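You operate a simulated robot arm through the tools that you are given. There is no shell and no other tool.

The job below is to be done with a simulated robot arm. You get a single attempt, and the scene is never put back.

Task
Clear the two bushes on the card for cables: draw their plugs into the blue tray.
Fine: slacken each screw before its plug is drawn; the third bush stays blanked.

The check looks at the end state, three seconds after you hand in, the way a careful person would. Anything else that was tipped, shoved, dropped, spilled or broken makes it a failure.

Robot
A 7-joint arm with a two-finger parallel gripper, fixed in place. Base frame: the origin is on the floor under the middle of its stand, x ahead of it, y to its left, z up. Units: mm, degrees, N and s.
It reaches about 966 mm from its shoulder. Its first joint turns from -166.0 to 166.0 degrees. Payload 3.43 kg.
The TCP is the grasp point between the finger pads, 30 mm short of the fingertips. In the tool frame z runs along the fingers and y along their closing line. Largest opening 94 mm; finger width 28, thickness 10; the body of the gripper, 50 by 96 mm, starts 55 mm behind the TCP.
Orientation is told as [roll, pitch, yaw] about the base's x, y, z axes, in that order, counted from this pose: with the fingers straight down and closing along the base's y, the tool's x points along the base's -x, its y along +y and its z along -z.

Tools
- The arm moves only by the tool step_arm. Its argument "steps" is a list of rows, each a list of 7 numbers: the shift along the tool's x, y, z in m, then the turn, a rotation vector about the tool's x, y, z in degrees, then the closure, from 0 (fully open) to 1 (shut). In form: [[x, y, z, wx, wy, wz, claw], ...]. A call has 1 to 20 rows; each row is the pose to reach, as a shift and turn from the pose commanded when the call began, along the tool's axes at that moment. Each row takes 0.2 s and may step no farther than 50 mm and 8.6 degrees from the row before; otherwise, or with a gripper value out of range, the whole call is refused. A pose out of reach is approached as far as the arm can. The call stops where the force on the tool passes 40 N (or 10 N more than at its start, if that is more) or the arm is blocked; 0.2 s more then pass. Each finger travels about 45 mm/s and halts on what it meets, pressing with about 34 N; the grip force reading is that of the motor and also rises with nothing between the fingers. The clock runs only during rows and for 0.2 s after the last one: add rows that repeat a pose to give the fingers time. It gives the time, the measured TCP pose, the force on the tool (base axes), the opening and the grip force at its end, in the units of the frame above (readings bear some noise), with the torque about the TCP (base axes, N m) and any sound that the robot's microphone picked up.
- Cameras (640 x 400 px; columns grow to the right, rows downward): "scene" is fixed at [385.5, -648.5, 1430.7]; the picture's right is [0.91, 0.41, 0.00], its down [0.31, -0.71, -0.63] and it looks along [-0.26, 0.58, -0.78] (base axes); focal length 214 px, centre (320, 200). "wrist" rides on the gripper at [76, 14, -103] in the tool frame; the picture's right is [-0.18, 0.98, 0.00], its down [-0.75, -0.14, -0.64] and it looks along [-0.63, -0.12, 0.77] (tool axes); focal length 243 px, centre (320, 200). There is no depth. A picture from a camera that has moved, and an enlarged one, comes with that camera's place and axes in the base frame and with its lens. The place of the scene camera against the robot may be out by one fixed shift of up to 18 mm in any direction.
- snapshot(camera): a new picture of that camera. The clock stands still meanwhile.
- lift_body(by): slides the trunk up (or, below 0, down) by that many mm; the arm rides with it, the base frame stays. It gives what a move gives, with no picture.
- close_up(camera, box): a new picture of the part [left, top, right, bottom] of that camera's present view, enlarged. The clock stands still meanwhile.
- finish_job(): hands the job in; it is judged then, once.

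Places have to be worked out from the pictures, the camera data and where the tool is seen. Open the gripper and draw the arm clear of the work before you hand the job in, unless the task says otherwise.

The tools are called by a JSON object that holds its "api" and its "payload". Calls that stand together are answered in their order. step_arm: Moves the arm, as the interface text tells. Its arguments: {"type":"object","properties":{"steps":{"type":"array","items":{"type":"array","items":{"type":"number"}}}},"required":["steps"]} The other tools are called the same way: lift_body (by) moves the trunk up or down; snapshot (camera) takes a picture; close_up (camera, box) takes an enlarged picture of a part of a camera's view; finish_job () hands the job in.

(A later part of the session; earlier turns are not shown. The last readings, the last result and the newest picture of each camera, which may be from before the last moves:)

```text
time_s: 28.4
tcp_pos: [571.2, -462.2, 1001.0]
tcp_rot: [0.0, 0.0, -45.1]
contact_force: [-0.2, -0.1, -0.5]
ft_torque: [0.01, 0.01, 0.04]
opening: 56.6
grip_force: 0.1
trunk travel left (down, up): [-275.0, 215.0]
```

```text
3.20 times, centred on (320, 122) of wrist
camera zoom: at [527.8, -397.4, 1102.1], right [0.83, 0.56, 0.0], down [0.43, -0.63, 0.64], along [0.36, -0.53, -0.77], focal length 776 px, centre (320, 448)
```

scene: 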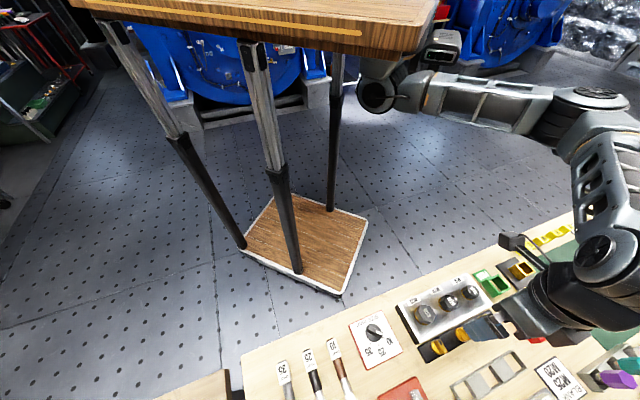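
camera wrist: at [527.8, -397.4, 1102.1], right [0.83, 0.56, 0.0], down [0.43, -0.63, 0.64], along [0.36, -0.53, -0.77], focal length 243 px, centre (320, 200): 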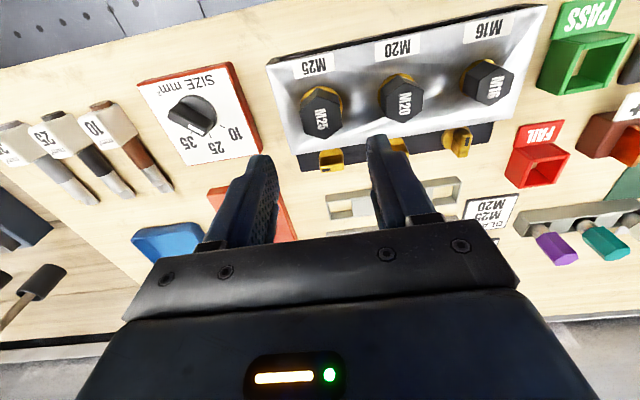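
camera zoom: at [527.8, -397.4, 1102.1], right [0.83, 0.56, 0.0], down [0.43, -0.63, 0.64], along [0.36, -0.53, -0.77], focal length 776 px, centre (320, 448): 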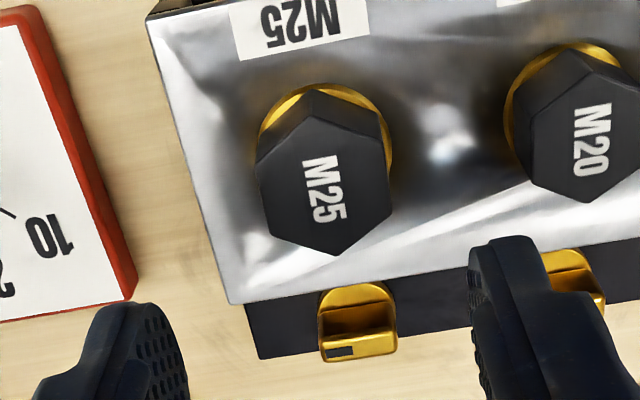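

The M25 plug centre is at about tool (0.7,1.4). I'll zoom on the plug to judge how tall the head is above its bush.

{"api": "close_up", "payload": {"camera": "wrist", "box": [295, 75, 350, 145]}}

{"api": "close_up", "payload": {"camera": "scene", "box": [400, 280, 464, 330]}}

```text
5.71 times, centred on (322, 110) of wrist
camera zoom: at [527.8, -397.4, 1102.1], right [0.83, 0.56, 0.0], down [0.43, -0.63, 0.64], along [0.36, -0.53, -0.77], focal length 1386 px, centre (306, 714)
```

zoom: 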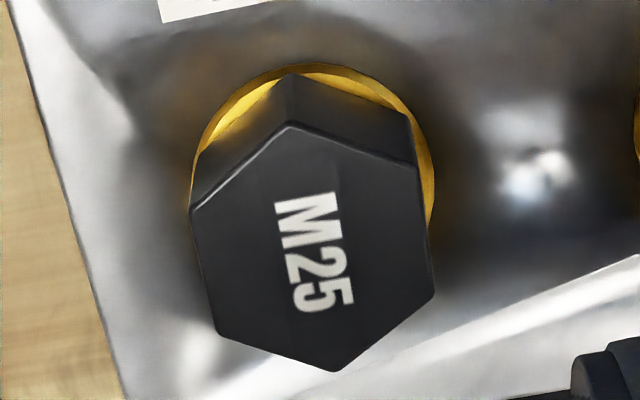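

```text
8.00 times, centred on (432, 305) of scene
camera zoom: at [385.5, -648.5, 1430.7], right [0.91, 0.41, 0.0], down [0.31, -0.71, -0.63], along [-0.26, 0.58, -0.78], focal length 1716 px, centre (-576, -640)
```

zoom: 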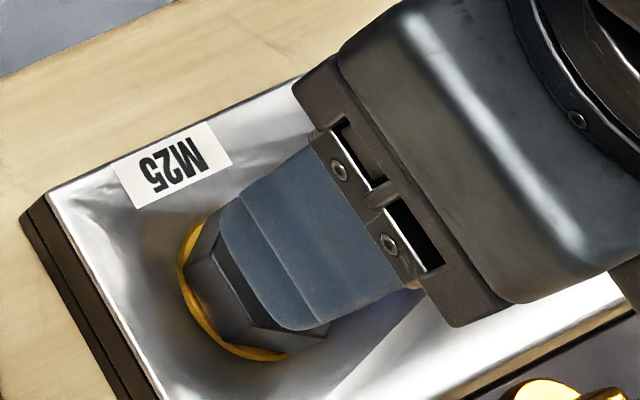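

The head stands about 20 mm tall down to a thin flange at panel level. I'll centre on it and lower to TCP z≈919 (tips about 889), keeping clear of the flange.

{"api": "step_arm", "payload": {"steps": [[0.0007, 0.0014, 0.02, 0, 0, 0, 0.4], [0.0007, 0.0014, 0.04, 0, 0, 0, 0.4], [0.0007, 0.0014, 0.055, 0, 0, 0, 0.4], [0.0007, 0.0014, 0.065, 0, 0, 0, 0.4], [0.0007, 0.0014, 0.065, 0, 0, 0, 0.4]]}}

{"api": "snapshot", "payload": {"camera": "wrist"}}

{"api": "close_up", "payload": {"camera": "scene", "box": [390, 260, 518, 360]}}

```text
time_s: 29.6
tcp_pos: [573.6, -459.3, 936.2]
tcp_rot: [0.0, 0.0, -44.9]
contact_force: [0.3, -0.7, -0.2]
ft_torque: [-0.02, -0.04, -0.01]
opening: 56.6
grip_force: 0.1
trunk travel left (down, up): [-275.0, 215.0]
```

```text
taken
camera wrist: at [529.4, -395.8, 1037.6], right [0.82, 0.57, 0.0], down [0.43, -0.63, 0.64], along [0.36, -0.53, -0.77], focal length 243 px, centre (320, 200)
```

wrist: 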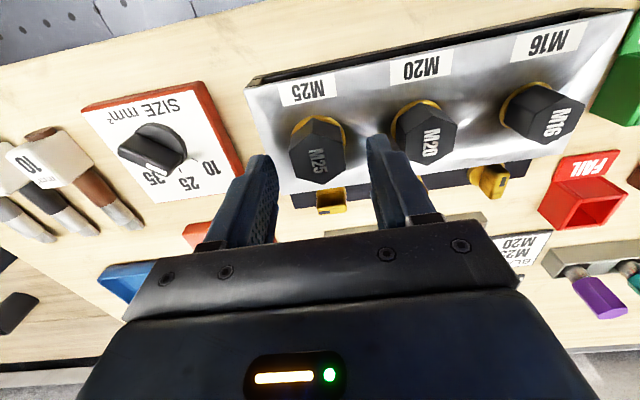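

```text
4.00 times, centred on (454, 310) of scene
camera zoom: at [385.5, -648.5, 1430.7], right [0.91, 0.41, 0.0], down [0.31, -0.71, -0.63], along [-0.26, 0.58, -0.78], focal length 858 px, centre (-216, -240)
```

zoom: 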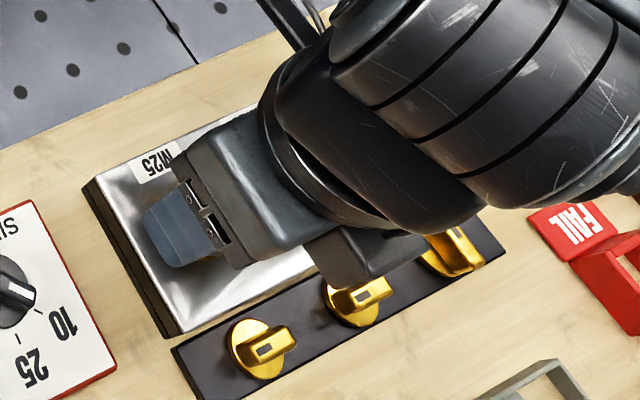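

I'll zoom to check the centring before closing in.

{"api": "close_up", "payload": {"camera": "wrist", "box": [220, 90, 420, 215]}}

```text
3.20 times, centred on (320, 152) of wrist
camera zoom: at [529.4, -395.8, 1037.6], right [0.82, 0.57, 0.0], down [0.43, -0.63, 0.64], along [0.36, -0.53, -0.77], focal length 776 px, centre (320, 352)
```

zoom: 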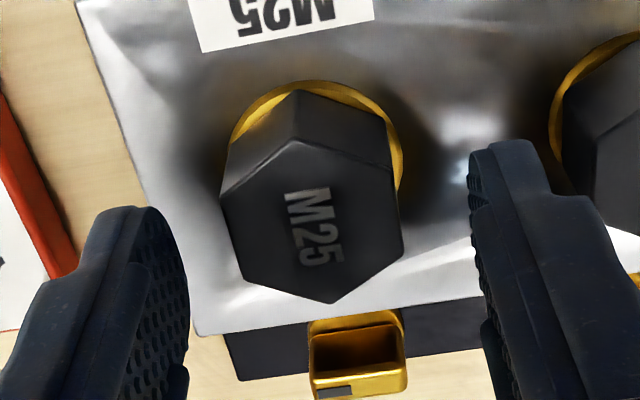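

The plug centre is at about tool (-0.8,-1.2) now; I'll correct by that, lower 16 mm more, and close on the flats.

{"api": "step_arm", "payload": {"steps": [[-0.0006, -0.001, 0.008, 0, 0, 0, 0.4], [-0.0006, -0.001, 0.016, 0, 0, 0, 0.4], [-0.0006, -0.001, 0.016, 0, 0, 0, 0.5], [-0.0006, -0.001, 0.016, 0, 0, 0, 0.6], [-0.0006, -0.001, 0.016, 0, 0, 0, 0.65], [-0.0006, -0.001, 0.016, 0, 0, 0, 0.75], [-0.0006, -0.001, 0.016, 0, 0, 0, 0.85], [-0.0006, -0.001, 0.016, 0, 0, 0, 1.0], [-0.0006, -0.001, 0.016, 0, 0, 0, 1.0], [-0.0006, -0.001, 0.016, 0, 0, 0, 1.0]]}}

{"api": "close_up", "payload": {"camera": "wrist", "box": [220, 90, 420, 215]}}

```text
time_s: 31.8
tcp_pos: [573.0, -461.2, 920.6]
tcp_rot: [0.0, 0.0, -45.0]
contact_force: [0.0, 0.1, -0.4]
ft_torque: [0.0, 0.01, 0.03]
opening: 31.7
grip_force: 33.7
trunk travel left (down, up): [-275.0, 215.0]
```

```text
3.20 times, centred on (320, 152) of wrist
camera zoom: at [529.1, -396.6, 1021.6], right [0.82, 0.57, 0.0], down [0.43, -0.63, 0.64], along [0.36, -0.53, -0.77], focal length 776 px, centre (320, 352)
```

zoom: 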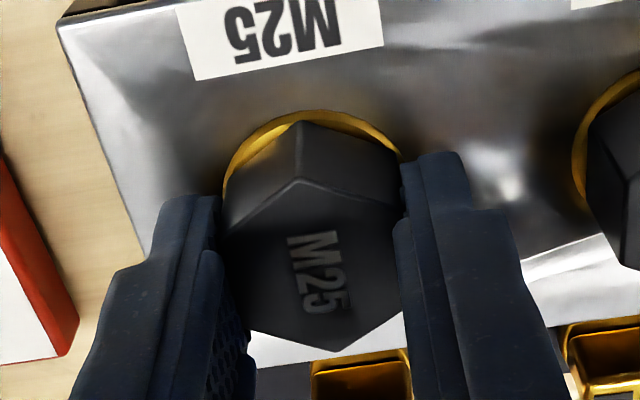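

Held across flats at 31.7 mm with no side force. I'll draw the plug straight up slowly, a few mm at first.

{"api": "step_arm", "payload": {"steps": [[0, 0, -0.002, 0, 0, 0, 1.0], [0, 0, -0.004, 0, 0, 0, 1.0], [0, 0, -0.006, 0, 0, 0, 1.0], [0, 0, -0.009, 0, 0, 0, 1.0], [0, 0, -0.012, 0, 0, 0, 1.0], [0, 0, -0.012, 0, 0, 0, 1.0]]}}

{"api": "close_up", "payload": {"camera": "wrist", "box": [220, 90, 420, 215]}}

```text
time_s: 33.2
tcp_pos: [572.0, -460.2, 932.2]
tcp_rot: [0.0, 0.0, -45.0]
contact_force: [0.3, -0.6, -0.2]
ft_torque: [-0.01, 0.0, 0.01]
opening: 31.6
grip_force: 33.9
trunk travel left (down, up): [-275.0, 215.0]
```

```text
3.20 times, centred on (320, 152) of wrist
camera zoom: at [528.4, -396.4, 1033.5], right [0.82, 0.57, 0.0], down [0.43, -0.63, 0.64], along [0.36, -0.53, -0.77], focal length 776 px, centre (320, 352)
```

zoom: 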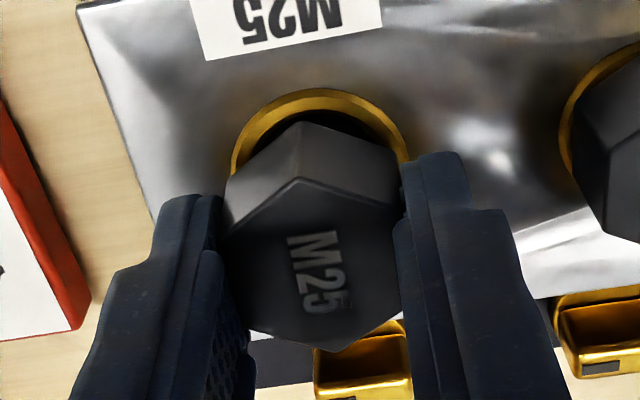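

The plug is sliding out cleanly. I'll lift it further until it's well clear, then check with the cameras.

{"api": "step_arm", "payload": {"steps": [[0, 0, -0.01, 0, 0, 0, 1.0], [0, 0, -0.02, 0, 0, 0, 1.0], [0, 0, -0.03, 0, 0, 0, 1.0], [0, 0, -0.045, 0, 0, 0, 1.0], [0, 0, -0.065, 0, 0, 0, 1.0], [0, 0, -0.09, 0, 0, 0, 1.0], [0, 0, -0.12, 0, 0, 0, 1.0], [0, 0, -0.12, 0, 0, 0, 1.0]]}}

{"api": "snapshot", "payload": {"camera": "wrist"}}

{"api": "snapshot", "payload": {"camera": "scene"}}

```text
time_s: 35.0
tcp_pos: [572.3, -461.5, 1050.9]
tcp_rot: [0.0, 0.1, -45.0]
contact_force: [-0.6, -0.1, -0.4]
ft_torque: [-0.01, 0.02, -0.03]
opening: 31.4
grip_force: 34.2
trunk travel left (down, up): [-275.0, 215.0]
```

```text
taken
camera wrist: at [528.8, -397.8, 1152.9], right [0.82, 0.57, 0.0], down [0.43, -0.63, 0.64], along [0.36, -0.53, -0.77], focal length 243 px, centre (320, 200)
```

wrist: 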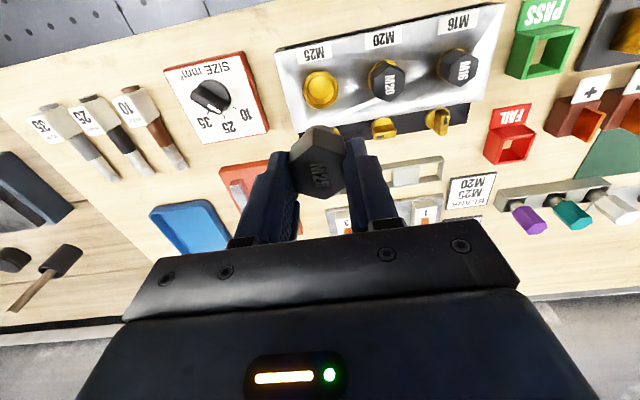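

```text
taken
```

scene: 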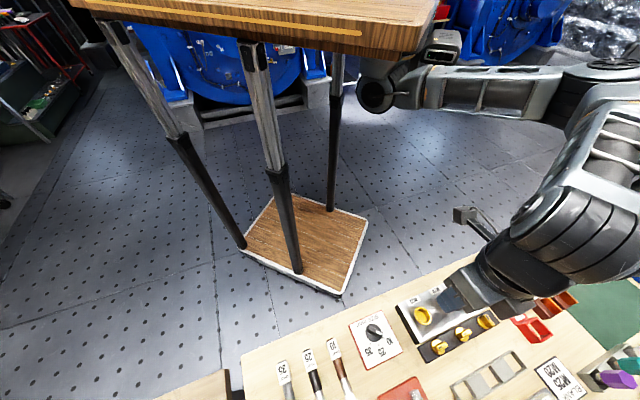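

The M25 plug is fully out and its bush is open. Triangulation also shows a tall press lever near (574,-617) reaching z≈1045, so I'll raise to about 1180 before carrying the plug, and look over the route to the tray (centre about (525,-777)).

{"api": "step_arm", "payload": {"steps": [[0, 0, -0.03, 0, 0, 0, 1.0], [0, 0, -0.065, 0, 0, 0, 1.0], [0, 0, -0.1, 0, 0, 0, 1.0], [0, 0, -0.13, 0, 0, 0, 1.0], [0, 0, -0.13, 0, 0, 0, 1.0]]}}

{"api": "snapshot", "payload": {"camera": "wrist"}}

{"api": "close_up", "payload": {"camera": "wrist", "box": [80, 100, 300, 240]}}

```text
time_s: 36.2
tcp_pos: [572.0, -462.7, 1180.9]
tcp_rot: [0.1, 0.0, -44.9]
contact_force: [0.6, -0.6, -0.3]
ft_torque: [-0.01, 0.01, -0.01]
opening: 31.5
grip_force: 34.1
trunk travel left (down, up): [-275.0, 215.0]
```

```text
taken
camera wrist: at [528.0, -398.2, 1282.7], right [0.82, 0.57, 0.0], down [0.43, -0.63, 0.64], along [0.36, -0.53, -0.77], focal length 243 px, centre (320, 200)
```

wrist: 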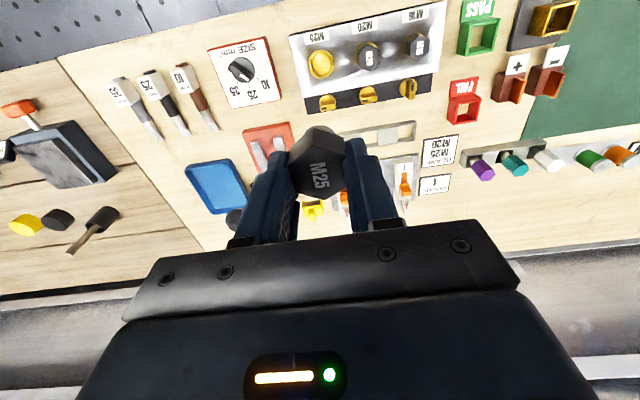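

```text
2.86 times, centred on (190, 170) of wrist
camera zoom: at [528.0, -398.2, 1282.7], right [0.82, 0.57, 0.0], down [0.43, -0.63, 0.64], along [0.36, -0.53, -0.77], focal length 693 px, centre (691, 286)
```

zoom: 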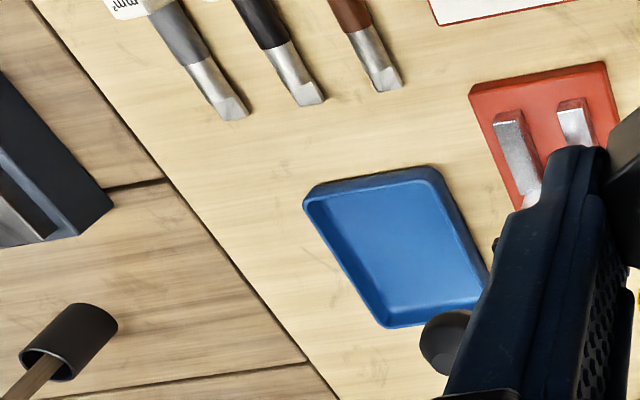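

The tray lies with its centre near (526,-778), next to the press. To see the press lever properly I'll swing at this safe height to the robot's side of the tray, about (420,-640).

{"api": "step_arm", "payload": {"steps": [[-0.003, -0.035, 0, 0, 0, 0, 1.0], [-0.006, -0.075, 0, 0, 0, 0, 1.0], [-0.009, -0.115, 0, 0, 0, 0, 1.0], [-0.012, -0.155, 0, 0, 0, 0, 1.0], [-0.015, -0.195, 0, 0, 0, 0, 1.0], [-0.0184, -0.2333, 0, 0, 0, 0, 1.0], [-0.0184, -0.2333, 0, 0, 0, 0, 1.0]]}}

{"api": "snapshot", "payload": {"camera": "wrist"}}

{"api": "snapshot", "payload": {"camera": "scene"}}

```text
time_s: 37.8
tcp_pos: [419.7, -639.4, 1180.0]
tcp_rot: [0.1, 0.0, -45.1]
contact_force: [0.6, 0.1, -0.6]
ft_torque: [0.02, 0.0, 0.01]
opening: 31.6
grip_force: 34.4
trunk travel left (down, up): [-275.0, 215.0]
```

```text
taken
camera wrist: at [376.3, -576.1, 1281.2], right [0.82, 0.57, 0.0], down [0.43, -0.63, 0.64], along [0.36, -0.53, -0.77], focal length 243 px, centre (320, 200)
```

wrist: 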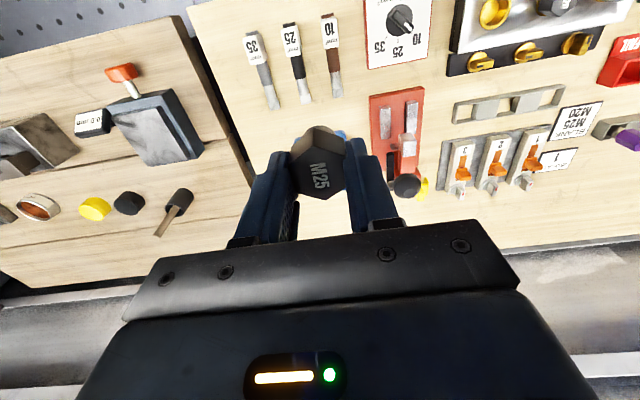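

```text
taken
```

scene: 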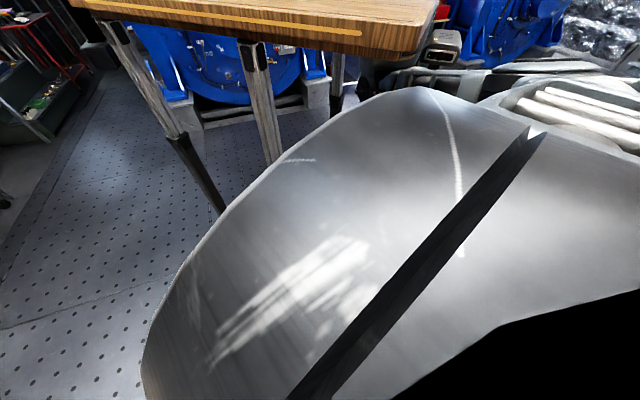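

{"api": "close_up", "payload": {"camera": "wrist", "box": [330, 70, 470, 230]}}

{"api": "close_up", "payload": {"camera": "wrist", "box": [200, 70, 380, 230]}}

```text
2.50 times, centred on (400, 150) of wrist
camera zoom: at [376.3, -576.1, 1281.2], right [0.82, 0.57, 0.0], down [0.43, -0.63, 0.64], along [0.36, -0.53, -0.77], focal length 606 px, centre (120, 325)
```

zoom: 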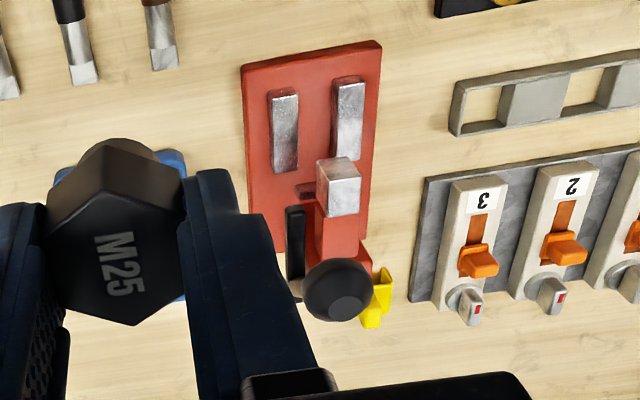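

```text
2.50 times, centred on (290, 150) of wrist
camera zoom: at [376.3, -576.1, 1281.2], right [0.82, 0.57, 0.0], down [0.43, -0.63, 0.64], along [0.36, -0.53, -0.77], focal length 606 px, centre (395, 325)
```

zoom: 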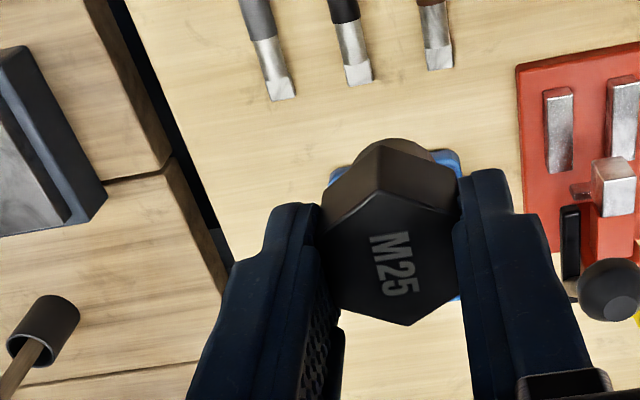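

The press ball handle is at about (563,-661,1042), and the tray spans roughly (452..600, -698..-859), so a vertical descent over the tray keeps about 60 mm from the handle. I'll move above the near half of the tray, about (508,-758), still at z 1180, to test the reach.

{"api": "step_arm", "payload": {"steps": [[-0.025, -0.004, 0, 0, 0, 0, 1.0], [-0.05, -0.008, 0, 0, 0, 0, 1.0], [-0.075, -0.012, 0, 0, 0, 0, 1.0], [-0.1, -0.016, 0, 0, 0, 0, 1.0], [-0.125, -0.02, 0, 0, 0, 0, 1.0], [-0.145, -0.0215, 0, 0, 0, 0, 1.0], [-0.145, -0.0215, 0, 0, 0, 0, 1.0]]}}

{"api": "snapshot", "payload": {"camera": "wrist"}}

{"api": "snapshot", "payload": {"camera": "scene"}}

```text
time_s: 39.4
tcp_pos: [487.8, -707.3, 1179.4]
tcp_rot: [0.0, 0.1, -45.0]
contact_force: [0.3, -0.4, -0.1]
ft_torque: [-0.01, 0.0, -0.02]
opening: 31.4
grip_force: 34.0
out of reach, approached as far as the arm can: row 4, 5, 6, 7
trunk travel left (down, up): [-275.0, 215.0]
```

```text
taken
camera wrist: at [443.0, -642.6, 1281.5], right [0.82, 0.57, 0.0], down [0.43, -0.63, 0.64], along [0.36, -0.53, -0.77], focal length 243 px, centre (320, 200)
```

wrist: 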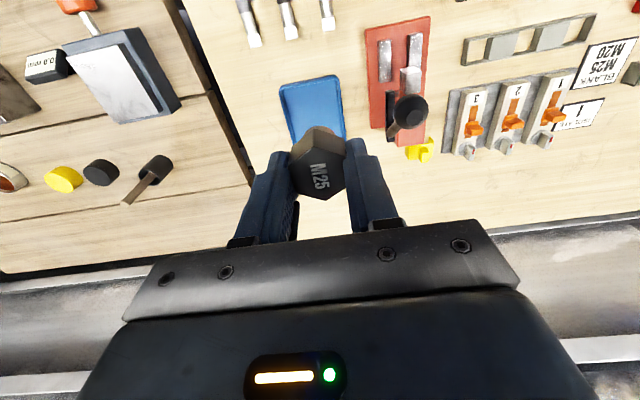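

```text
taken
```

scene: 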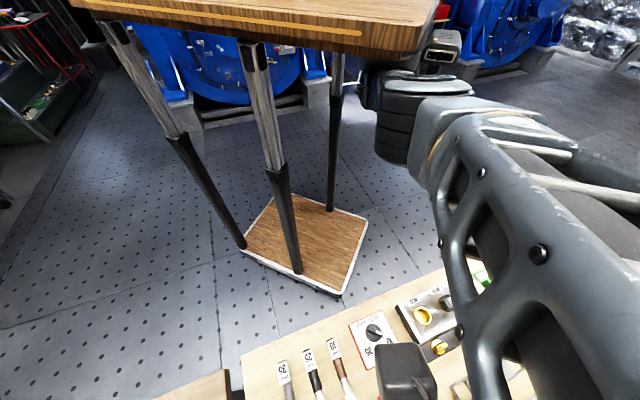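

At z 1180 the arm runs out of reach at about (488,-707). Lower down the reach should grow, so I'll descend 80 mm, still above the ball handle's top, and see how far out it gets.

{"api": "step_arm", "payload": {"steps": [[0, 0, 0.02, 0, 0, 0, 1.0], [0, 0, 0.04, 0, 0, 0, 1.0], [0, 0, 0.06, 0, 0, 0, 1.0], [0, 0, 0.08, 0, 0, 0, 1.0], [0, 0, 0.08, 0, 0, 0, 1.0]]}}

{"api": "snapshot", "payload": {"camera": "wrist"}}

```text
time_s: 40.6
tcp_pos: [486.7, -706.6, 1099.5]
tcp_rot: [0.0, 0.0, -44.9]
contact_force: [-0.5, -0.7, 0.0]
ft_torque: [0.02, -0.01, -0.01]
opening: 31.6
grip_force: 33.6
trunk travel left (down, up): [-275.0, 215.0]
```

```text
taken
camera wrist: at [442.3, -641.5, 1201.8], right [0.82, 0.57, 0.0], down [0.43, -0.63, 0.64], along [0.36, -0.53, -0.77], focal length 243 px, centre (320, 200)
```

wrist: 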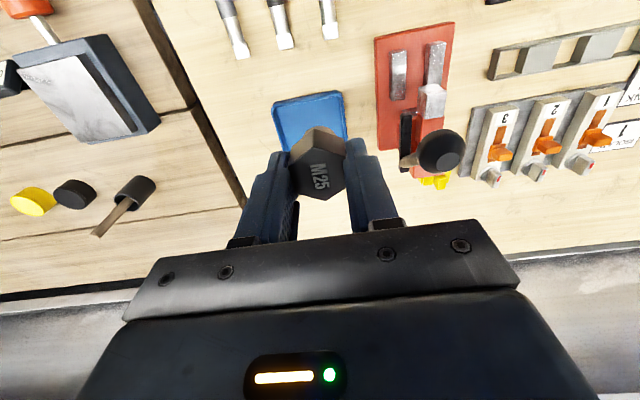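

It went straight down to z 1100 without a reach warning. Now I'll try outward again at this height toward (508,-758).

{"api": "step_arm", "payload": {"steps": [[-0.013, -0.005, 0, 0, 0, 0, 1.0], [-0.026, -0.01, 0, 0, 0, 0, 1.0], [-0.039, -0.015, 0, 0, 0, 0, 1.0], [-0.0514, -0.0213, 0, 0, 0, 0, 1.0], [-0.0514, -0.0213, 0, 0, 0, 0, 1.0]]}}

{"api": "snapshot", "payload": {"camera": "wrist"}}

{"api": "snapshot", "payload": {"camera": "scene"}}

```text
time_s: 41.8
tcp_pos: [496.6, -725.7, 1098.9]
tcp_rot: [0.0, 0.0, -45.0]
contact_force: [0.8, 1.3, 0.1]
ft_torque: [-0.03, 0.02, 0.03]
opening: 31.5
grip_force: 34.3
out of reach, approached as far as the arm can: row 2, 3, 4, 5
trunk travel left (down, up): [-275.0, 215.0]
```

```text
taken
camera wrist: at [453.0, -661.0, 1201.0], right [0.82, 0.57, 0.0], down [0.43, -0.63, 0.64], along [0.36, -0.53, -0.77], focal length 243 px, centre (320, 200)
```

wrist: 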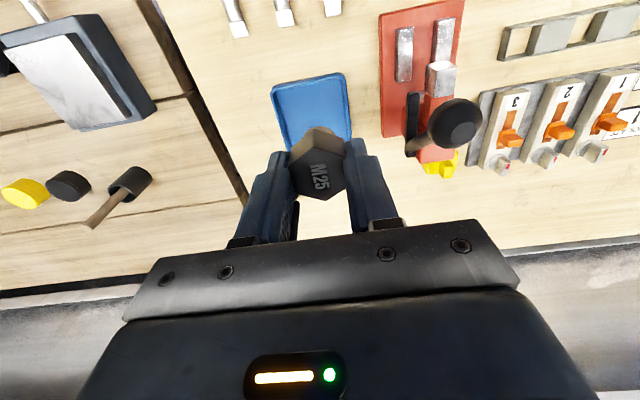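

```text
taken
```

scene: 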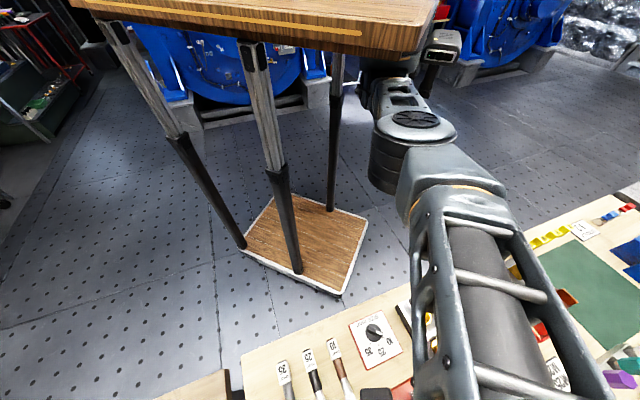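

Tool-vertical reach ends just short of the tray's middle, so I'll lean the fingers outward by 25° (about the closing line) to get the extra reach, staying at z 1100 while moving the plug over the tray's middle.

{"api": "step_arm", "payload": {"steps": [[-0.008, -0.002, 0, 0, -6.25, 0, 1.0], [-0.022, -0.005, 0, 0, -12.5, 0, 1.0], [-0.038, -0.008, 0, 0, -18.75, 0, 1.0], [-0.056, -0.011, 0, 0, -25, 0, 1.0], [-0.07, -0.014, 0, 0, -25, 0, 1.0], [-0.0806, -0.016, 0, 0, -25, 0, 1.0], [-0.0806, -0.016, 0, 0, -25, 0, 1.0]]}}

{"api": "snapshot", "payload": {"camera": "wrist"}}

{"api": "snapshot", "payload": {"camera": "scene"}}

```text
time_s: 43.4
tcp_pos: [542.6, -792.6, 1102.2]
tcp_rot: [0.1, -25.0, -45.0]
contact_force: [-0.4, 1.0, -0.7]
ft_torque: [-0.03, -0.03, -0.01]
opening: 31.1
grip_force: 34.2
trunk travel left (down, up): [-275.0, 215.0]
```

```text
taken
camera wrist: at [473.6, -703.2, 1161.4], right [0.81, 0.58, 0.08], down [0.19, -0.39, 0.9], along [0.55, -0.72, -0.43], focal length 243 px, centre (320, 200)
```

wrist: 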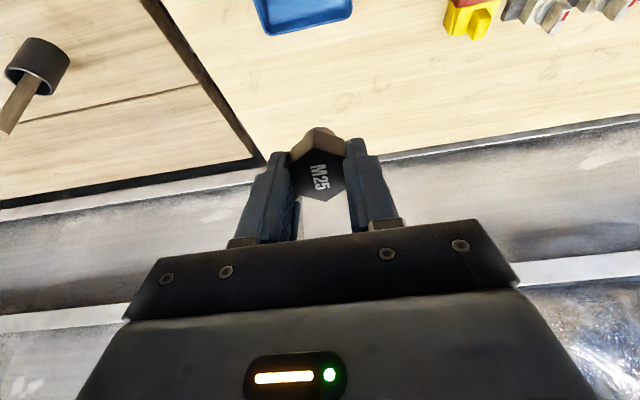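

```text
taken
```

scene: 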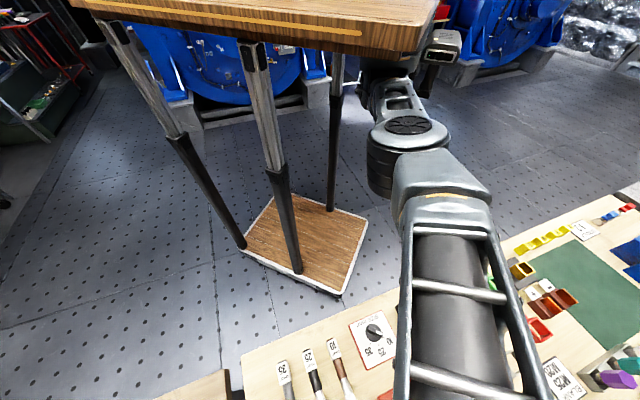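

The leaned pose reaches (543,-793) easily, and the tray's far corners fit my estimate. Because the plug's tail leans outward, I'll pull back to about (524,-776) and ease the lean to 20°, so its foot lands near the tray's centre.

{"api": "step_arm", "payload": {"steps": [[0.011, -0.0007, -0.005, 0, 2.5, 0, 1.0], [0.02256, -0.0014, -0.0105, 0, 5, 0, 1.0], [0.02256, -0.0014, -0.0105, 0, 5, 0, 1.0]]}}

{"api": "snapshot", "payload": {"camera": "wrist"}}

```text
time_s: 44.2
tcp_pos: [526.1, -774.5, 1101.7]
tcp_rot: [0.0, -20.0, -45.0]
contact_force: [-0.3, -0.2, 0.5]
ft_torque: [0.01, 0.0, -0.01]
opening: 31.6
grip_force: 34.2
trunk travel left (down, up): [-275.0, 215.0]
```

```text
taken
camera wrist: at [460.2, -689.5, 1170.8], right [0.82, 0.57, 0.06], down [0.25, -0.45, 0.86], along [0.52, -0.69, -0.51], focal length 243 px, centre (320, 200)
```

wrist: 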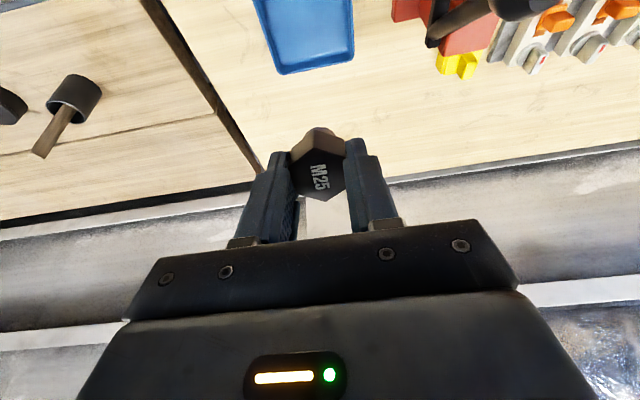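

Well placed above the tray with the handle clear to the right. I'll descend 140 mm straight down and check again.

{"api": "step_arm", "payload": {"steps": [[0.012, 0, 0.0329, 0, 0, 0, 1.0], [0.024, 0, 0.0658, 0, 0, 0, 1.0], [0.036, 0, 0.0987, 0, 0, 0, 1.0], [0.0479, 0, 0.1316, 0, 0, 0, 1.0], [0.0479, 0, 0.1316, 0, 0, 0, 1.0]]}}

{"api": "snapshot", "payload": {"camera": "wrist"}}

{"api": "snapshot", "payload": {"camera": "scene"}}

```text
time_s: 45.4
tcp_pos: [526.9, -774.7, 961.1]
tcp_rot: [0.0, -19.9, -44.8]
contact_force: [0.0, 0.4, -0.4]
ft_torque: [0.05, 0.01, 0.01]
opening: 31.4
grip_force: 33.9
trunk travel left (down, up): [-275.0, 215.0]
```

```text
taken
camera wrist: at [460.1, -688.7, 1029.9], right [0.82, 0.57, 0.06], down [0.25, -0.44, 0.86], along [0.52, -0.69, -0.5], focal length 243 px, centre (320, 200)
```

wrist: 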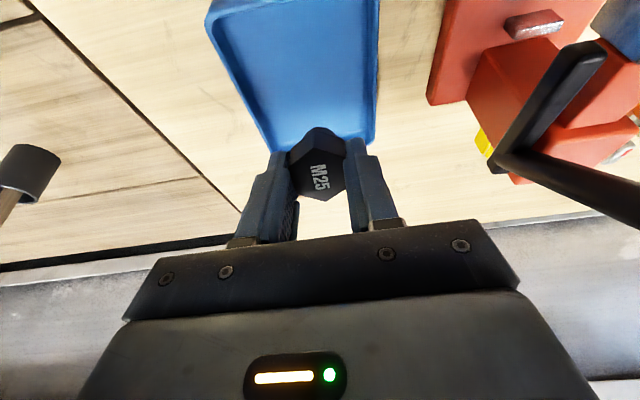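

```text
taken
```

scene: 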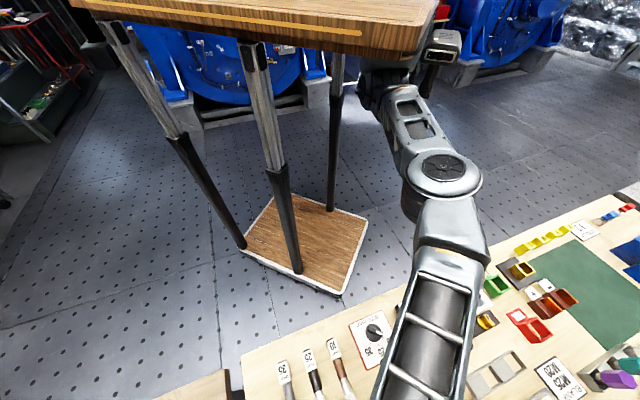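

The tray is beneath, with the plug's foot aimed near its middle. I'll lower another 45 mm gently and watch for contact.

{"api": "step_arm", "payload": {"steps": [[0.0051, 0, 0.0141, 0, 0, 0, 1.0], [0.0103, 0, 0.0282, 0, 0, 0, 1.0], [0.0128, 0, 0.0352, 0, 0, 0, 1.0], [0.0144, 0, 0.0395, 0, 0, 0, 1.0], [0.0154, 0, 0.0423, 0, 0, 0, 1.0], [0.0154, 0, 0.0423, 0, 0, 0, 1.0]]}}

{"api": "snapshot", "payload": {"camera": "wrist"}}

{"api": "close_up", "payload": {"camera": "wrist", "box": [220, 60, 420, 210]}}

```text
time_s: 46.8
tcp_pos: [524.2, -776.2, 915.6]
tcp_rot: [0.0, -20.1, -45.0]
contact_force: [-0.1, -0.3, -0.6]
ft_torque: [0.02, -0.01, 0.0]
opening: 31.2
grip_force: 34.3
trunk travel left (down, up): [-275.0, 215.0]
```

```text
taken
camera wrist: at [458.2, -690.2, 985.3], right [0.82, 0.57, 0.06], down [0.25, -0.45, 0.86], along [0.52, -0.69, -0.5], focal length 243 px, centre (320, 200)
```

wrist: 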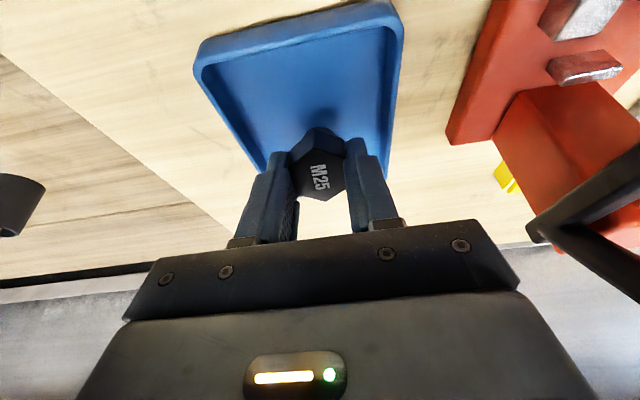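

```text
2.67 times, centred on (320, 135) of wrist
camera zoom: at [458.2, -690.2, 985.3], right [0.82, 0.57, 0.06], down [0.25, -0.45, 0.86], along [0.52, -0.69, -0.5], focal length 647 px, centre (320, 373)
```

zoom: 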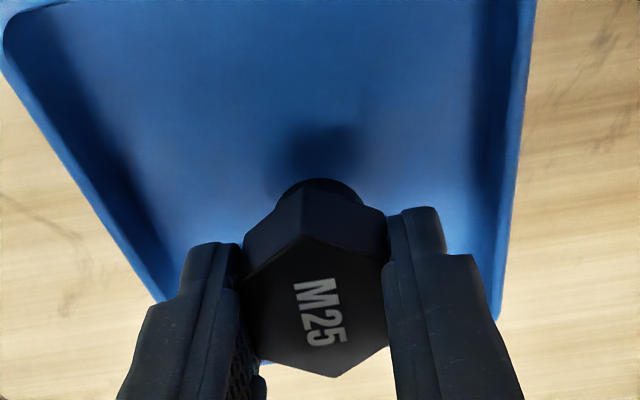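

No contact yet; the shadow shows the foot is a little above the floor. I'll lower 8 mm more.

{"api": "step_arm", "payload": {"steps": [[0.001, 0, 0.0028, 0, 0, 0, 1.0], [0.002, 0, 0.0056, 0, 0, 0, 1.0], [0.0027, 0, 0.0075, 0, 0, 0, 1.0], [0.0027, 0, 0.0075, 0, 0, 0, 1.0]]}}

{"api": "close_up", "payload": {"camera": "wrist", "box": [220, 60, 420, 210]}}

```text
time_s: 47.8
tcp_pos: [523.7, -776.0, 908.7]
tcp_rot: [0.0, -20.0, -45.1]
contact_force: [-1.3, 0.5, 5.6]
ft_torque: [-0.03, -0.04, 0.0]
opening: 31.3
grip_force: 34.0
trunk travel left (down, up): [-275.0, 215.0]
```

```text
2.67 times, centred on (320, 135) of wrist
camera zoom: at [458.7, -690.2, 978.1], right [0.82, 0.57, 0.06], down [0.25, -0.44, 0.86], along [0.52, -0.69, -0.5], focal length 647 px, centre (320, 373)
```

zoom: 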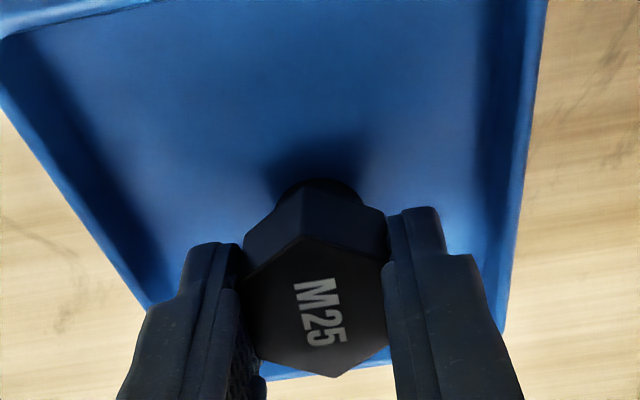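

The foot touches the tray floor (5.6 N upward). I'll open the fingers to release the plug and let it settle.

{"api": "step_arm", "payload": {"steps": [[0, 0, 0, 0, 0, 0, 0.62], [0, 0, 0, 0, 0, 0, 0.55], [0, 0, 0, 0, 0, 0, 0.5], [0, 0, 0, 0, 0, 0, 0.5], [0, 0, 0, 0, 0, 0, 0.5], [0, 0, 0, 0, 0, 0, 0.5]]}}

{"api": "close_up", "payload": {"camera": "wrist", "box": [220, 60, 420, 210]}}

```text
time_s: 49.2
tcp_pos: [523.7, -775.1, 909.4]
tcp_rot: [0.1, -20.1, -45.0]
contact_force: [-1.2, -0.7, -0.7]
ft_torque: [0.01, -0.01, 0.01]
opening: 47.0
grip_force: 0.0
trunk travel left (down, up): [-275.0, 215.0]
```

```text
2.67 times, centred on (320, 135) of wrist
camera zoom: at [458.7, -690.2, 977.6], right [0.82, 0.57, 0.06], down [0.25, -0.45, 0.86], along [0.52, -0.69, -0.5], focal length 647 px, centre (320, 373)
```

zoom: 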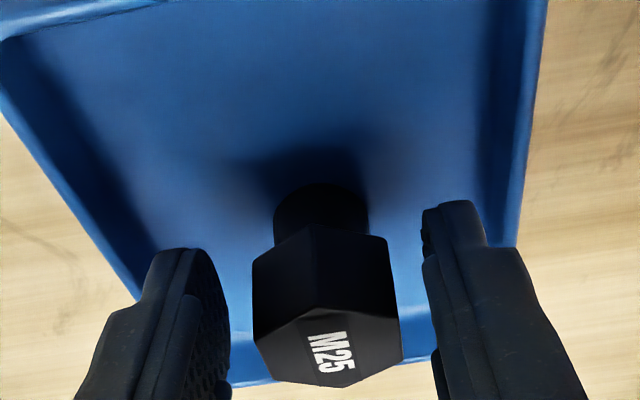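

The plug is free and has righted itself to stand in the tray. I'll rise straight up, fingers open around it.

{"api": "step_arm", "payload": {"steps": [[-0.0034, 0, -0.0094, 0, 0, 0, 0.48], [-0.0103, 0, -0.0282, 0, 0, 0, 0.48], [-0.0239, 0, -0.0658, 0, 0, 0, 0.48], [-0.0376, 0, -0.1034, 0, 0, 0, 0.48], [-0.0513, 0, -0.141, 0, 0, 0, 0.48], [-0.065, 0, -0.1785, 0, 0, 0, 0.48], [-0.065, 0, -0.1785, 0, 0, 0, 0.48]]}}

{"api": "snapshot", "payload": {"camera": "wrist"}}

{"api": "close_up", "payload": {"camera": "wrist", "box": [220, 0, 420, 125]}}

```text
time_s: 50.8
tcp_pos: [523.7, -777.9, 1098.2]
tcp_rot: [0.1, -20.0, -44.9]
contact_force: [-0.3, 0.2, -0.5]
ft_torque: [-0.02, 0.0, 0.01]
opening: 49.0
grip_force: 0.0
trunk travel left (down, up): [-275.0, 215.0]
```

```text
taken
camera wrist: at [458.3, -692.0, 1168.0], right [0.82, 0.57, 0.06], down [0.25, -0.45, 0.86], along [0.52, -0.69, -0.51], focal length 243 px, centre (320, 200)
```

wrist: 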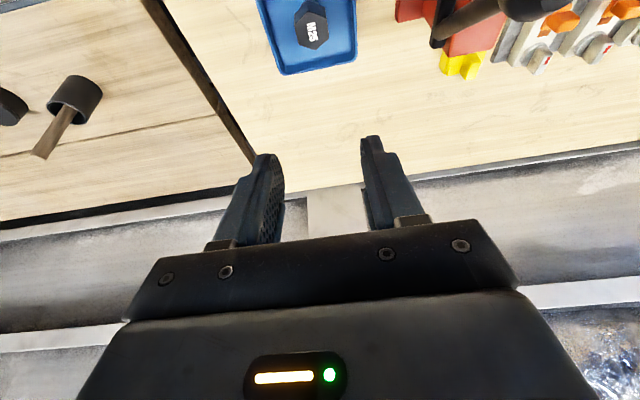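

```text
3.20 times, centred on (320, 62) of wrist
camera zoom: at [458.3, -692.0, 1168.0], right [0.82, 0.57, 0.06], down [0.25, -0.45, 0.86], along [0.52, -0.69, -0.51], focal length 776 px, centre (320, 640)
```

zoom: 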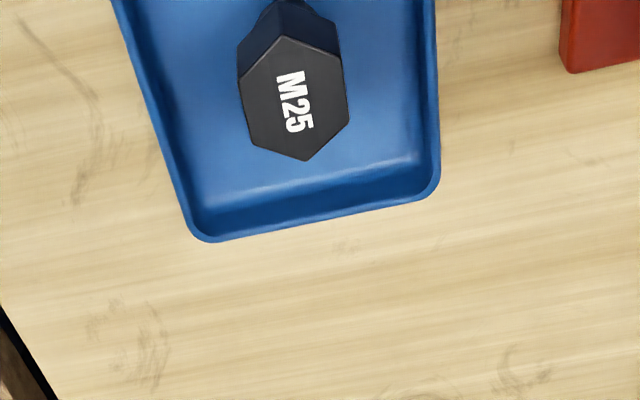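

The M25 plug stands upright inside the tray at about (538,-790). Now I'll go back for M20: retreat inward and upward while taking the lean off.

{"api": "step_arm", "payload": {"steps": [[0.015, 0.006, -0.015, 0, 4, 0, 0.45], [0.03, 0.012, -0.029, 0, 8, 0, 0.45], [0.045, 0.018, -0.043, 0, 12, 0, 0.45], [0.06, 0.0245, -0.058, 0, 16, 0, 0.45], [0.0727, 0.0304, -0.0711, 0, 20, 0, 0.45], [0.0727, 0.0304, -0.0711, 0, 20, 0, 0.45]]}}

```text
time_s: 52.2
tcp_pos: [479.0, -688.5, 1140.0]
tcp_rot: [0.0, 0.0, -45.1]
contact_force: [-0.6, -0.4, 0.5]
ft_torque: [-0.01, -0.04, 0.0]
opening: 51.9
grip_force: 0.0
trunk travel left (down, up): [-275.0, 215.0]
```

Vertical again at (479,-688,1140). I'll go via (420,-640,1180) around the handle and then to above the M20 plug at about (619,-413).

{"api": "step_arm", "payload": {"steps": [[0.038, -0.004, -0.02, 0, 0, 0, 0.45], [0.075, -0.0078, -0.04, 0, 0, 0, 0.45], [0.08, 0.03, -0.04, 0, 0, 0, 0.45], [0.083, 0.07, -0.04, 0, 0, 0, 0.45], [0.086, 0.11, -0.04, 0, 0, 0, 0.45], [0.089, 0.15, -0.04, 0, 0, 0, 0.45], [0.091, 0.19, -0.04, 0, 0, 0, 0.45], [0.093, 0.23, -0.04, 0, 0, 0, 0.45], [0.095, 0.265, -0.02, 0, 0, 0, 0.45], [0.0967, 0.2935, 0.01, 0, 0, 0, 0.45], [0.0967, 0.2935, 0.05, 0, 0, 0, 0.45], [0.0967, 0.2935, 0.09, 0, 0, 0, 0.45], [0.0967, 0.2935, 0.09, 0, 0, 0, 0.45]]}}

{"api": "snapshot", "payload": {"camera": "wrist"}}

{"api": "close_up", "payload": {"camera": "wrist", "box": [220, 50, 420, 175]}}

```text
time_s: 55.0
tcp_pos: [619.8, -411.9, 1049.1]
tcp_rot: [-0.1, 0.0, -45.0]
contact_force: [-0.7, 0.3, -0.2]
ft_torque: [0.02, -0.01, 0.01]
opening: 51.4
grip_force: 0.2
trunk travel left (down, up): [-275.0, 215.0]
```

```text
taken
camera wrist: at [575.3, -347.6, 1151.1], right [0.82, 0.57, 0.0], down [0.43, -0.63, 0.64], along [0.36, -0.53, -0.77], focal length 243 px, centre (320, 200)
```

wrist: 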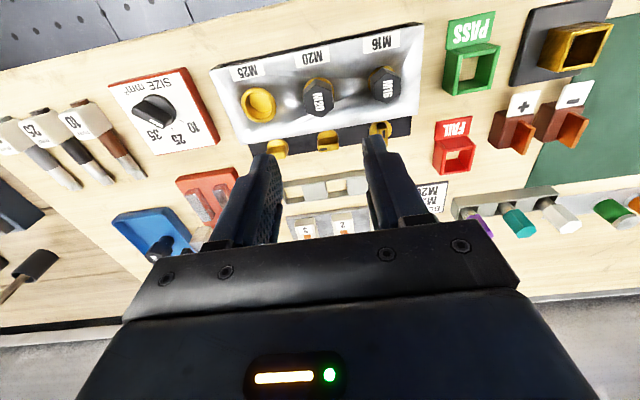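

```text
3.20 times, centred on (320, 112) of wrist
camera zoom: at [575.3, -347.6, 1151.1], right [0.82, 0.57, 0.0], down [0.43, -0.63, 0.64], along [0.36, -0.53, -0.77], focal length 776 px, centre (320, 480)
```

zoom: 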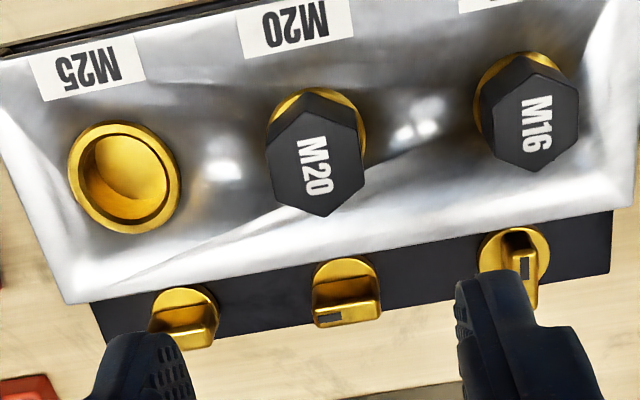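

The M25 bush is open and M16 is untouched. M20 sits at about tool (-0.5,-1.2); I'll correct partially and lower to z≈936 for a finer check.

{"api": "step_arm", "payload": {"steps": [[-0.0005, -0.001, 0.035, 0, 0, 0, 0.45], [-0.0005, -0.001, 0.07, 0, 0, 0, 0.45], [-0.0005, -0.001, 0.1, 0, 0, 0, 0.45], [-0.0005, -0.001, 0.113, 0, 0, 0, 0.45], [-0.0005, -0.001, 0.113, 0, 0, 0, 0.45]]}}

{"api": "close_up", "payload": {"camera": "wrist", "box": [220, 90, 420, 215]}}

```text
time_s: 56.2
tcp_pos: [617.3, -412.9, 935.7]
tcp_rot: [0.1, -0.1, -45.0]
contact_force: [-0.2, 0.5, -0.6]
ft_torque: [0.02, -0.03, 0.0]
opening: 51.6
grip_force: 0.0
trunk travel left (down, up): [-275.0, 215.0]
```

```text
3.20 times, centred on (320, 152) of wrist
camera zoom: at [573.8, -349.7, 1036.8], right [0.82, 0.57, 0.0], down [0.43, -0.63, 0.64], along [0.36, -0.53, -0.77], focal length 776 px, centre (320, 352)
```

zoom: 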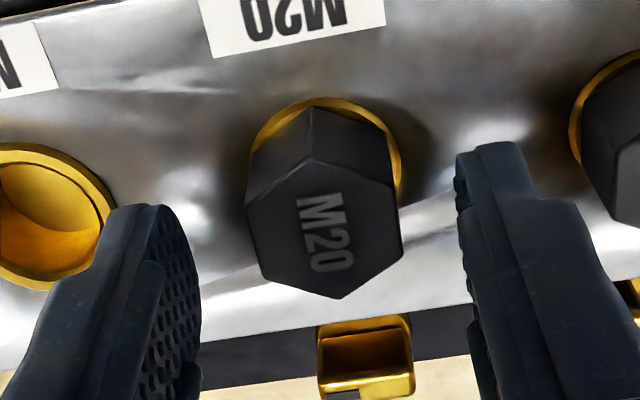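

The plug centre is at about tool (-1.5,+1.1). I'll correct that, lower 16 mm and close on the M20 flats.

{"api": "step_arm", "payload": {"steps": [[-0.0013, 0.0011, 0.008, 0, 0, 0, 0.45], [-0.0013, 0.0011, 0.016, 0, 0, 0, 0.45], [-0.0013, 0.0011, 0.016, 0, 0, 0, 0.55], [-0.0013, 0.0011, 0.016, 0, 0, 0, 0.62], [-0.0013, 0.0011, 0.016, 0, 0, 0, 0.7], [-0.0013, 0.0011, 0.016, 0, 0, 0, 0.8], [-0.0013, 0.0011, 0.016, 0, 0, 0, 1.0], [-0.0013, 0.0011, 0.016, 0, 0, 0, 1.0], [-0.0013, 0.0011, 0.016, 0, 0, 0, 1.0]]}}

{"api": "close_up", "payload": {"camera": "wrist", "box": [220, 90, 420, 215]}}

```text
time_s: 58.2
tcp_pos: [619.2, -414.1, 918.9]
tcp_rot: [0.0, 0.0, -45.0]
contact_force: [0.4, 0.5, -0.2]
ft_torque: [-0.02, 0.04, 0.02]
opening: 27.0
grip_force: 33.9
trunk travel left (down, up): [-275.0, 215.0]
```

```text
3.20 times, centred on (320, 152) of wrist
camera zoom: at [575.9, -350.3, 1021.2], right [0.82, 0.57, 0.0], down [0.43, -0.63, 0.64], along [0.36, -0.53, -0.77], focal length 776 px, centre (320, 352)
```

zoom: 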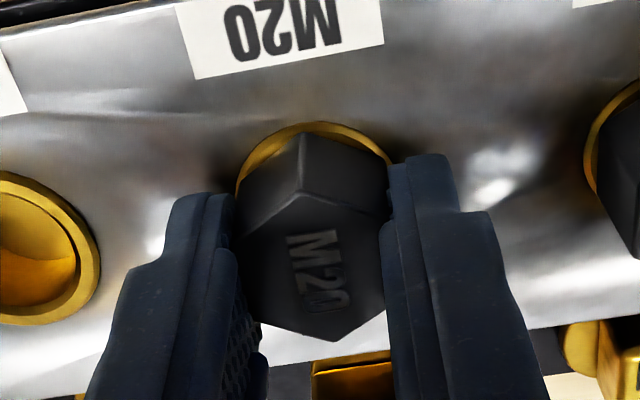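

M20 is held across flats at 27.0 mm, no side force. I'll draw it straight up, slowly at first, then to a safe height.

{"api": "step_arm", "payload": {"steps": [[0, 0, -0.002, 0, 0, 0, 1.0], [0, 0, -0.004, 0, 0, 0, 1.0], [0, 0, -0.007, 0, 0, 0, 1.0], [0, 0, -0.011, 0, 0, 0, 1.0], [0, 0, -0.016, 0, 0, 0, 1.0], [0, 0, -0.024, 0, 0, 0, 1.0], [0, 0, -0.036, 0, 0, 0, 1.0], [0, 0, -0.055, 0, 0, 0, 1.0], [0, 0, -0.08, 0, 0, 0, 1.0], [0, 0, -0.08, 0, 0, 0, 1.0]]}}

{"api": "snapshot", "payload": {"camera": "wrist"}}

{"api": "close_up", "payload": {"camera": "wrist", "box": [220, 60, 420, 210]}}

```text
time_s: 60.4
tcp_pos: [620.5, -413.6, 1002.2]
tcp_rot: [0.0, 0.0, -44.9]
contact_force: [-0.1, 0.5, -0.5]
ft_torque: [0.02, -0.03, 0.01]
opening: 26.9
grip_force: 33.7
trunk travel left (down, up): [-275.0, 215.0]
```

```text
taken
camera wrist: at [576.9, -350.1, 1102.6], right [0.82, 0.57, 0.0], down [0.43, -0.63, 0.64], along [0.36, -0.53, -0.77], focal length 243 px, centre (320, 200)
```

wrist: 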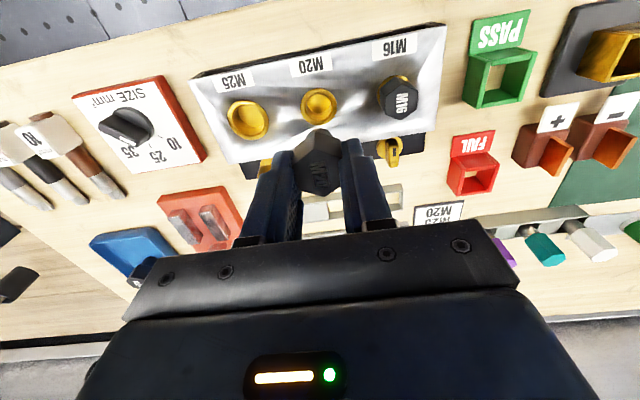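

```text
2.67 times, centred on (320, 135) of wrist
camera zoom: at [576.9, -350.1, 1102.6], right [0.82, 0.57, 0.0], down [0.43, -0.63, 0.64], along [0.36, -0.53, -0.77], focal length 647 px, centre (320, 373)
```

zoom: 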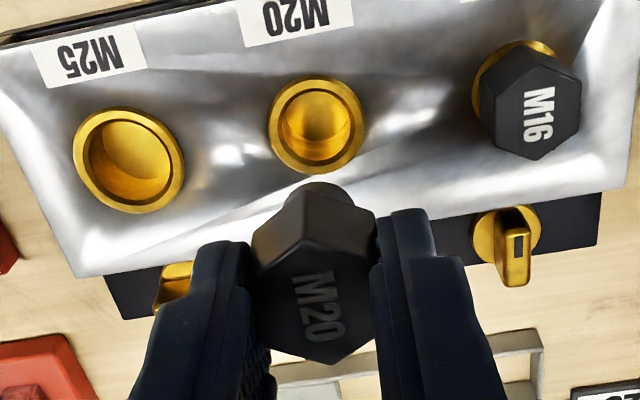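

M20 is drawn and both its bush and M25's are open; M16 with its screw is untouched. I'll carry the plug back up and around via (420,-640,1180).

{"api": "step_arm", "payload": {"steps": [[0, 0, -0.045, 0, 0, 0, 1.0], [0, 0, -0.09, 0, 0, 0, 1.0], [-0.001, -0.02, -0.13, 0, 0, 0, 1.0], [-0.003, -0.05, -0.165, 0, 0, 0, 1.0], [-0.006, -0.09, -0.18, 0, 0, 0, 1.0], [-0.008, -0.13, -0.18, 0, 0, 0, 1.0], [-0.011, -0.17, -0.18, 0, 0, 0, 1.0], [-0.013, -0.21, -0.18, 0, 0, 0, 1.0], [-0.016, -0.25, -0.18, 0, 0, 0, 1.0], [-0.0175, -0.28, -0.18, 0, 0, 0, 1.0], [-0.0191, -0.3012, -0.18, 0, 0, 0, 1.0], [-0.0191, -0.3012, -0.18, 0, 0, 0, 1.0]]}}

```text
time_s: 63.0
tcp_pos: [421.8, -642.5, 1181.7]
tcp_rot: [0.0, 0.0, -45.0]
contact_force: [0.0, 0.0, -0.6]
ft_torque: [0.03, -0.02, -0.05]
opening: 27.3
grip_force: 34.2
trunk travel left (down, up): [-275.0, 215.0]
```

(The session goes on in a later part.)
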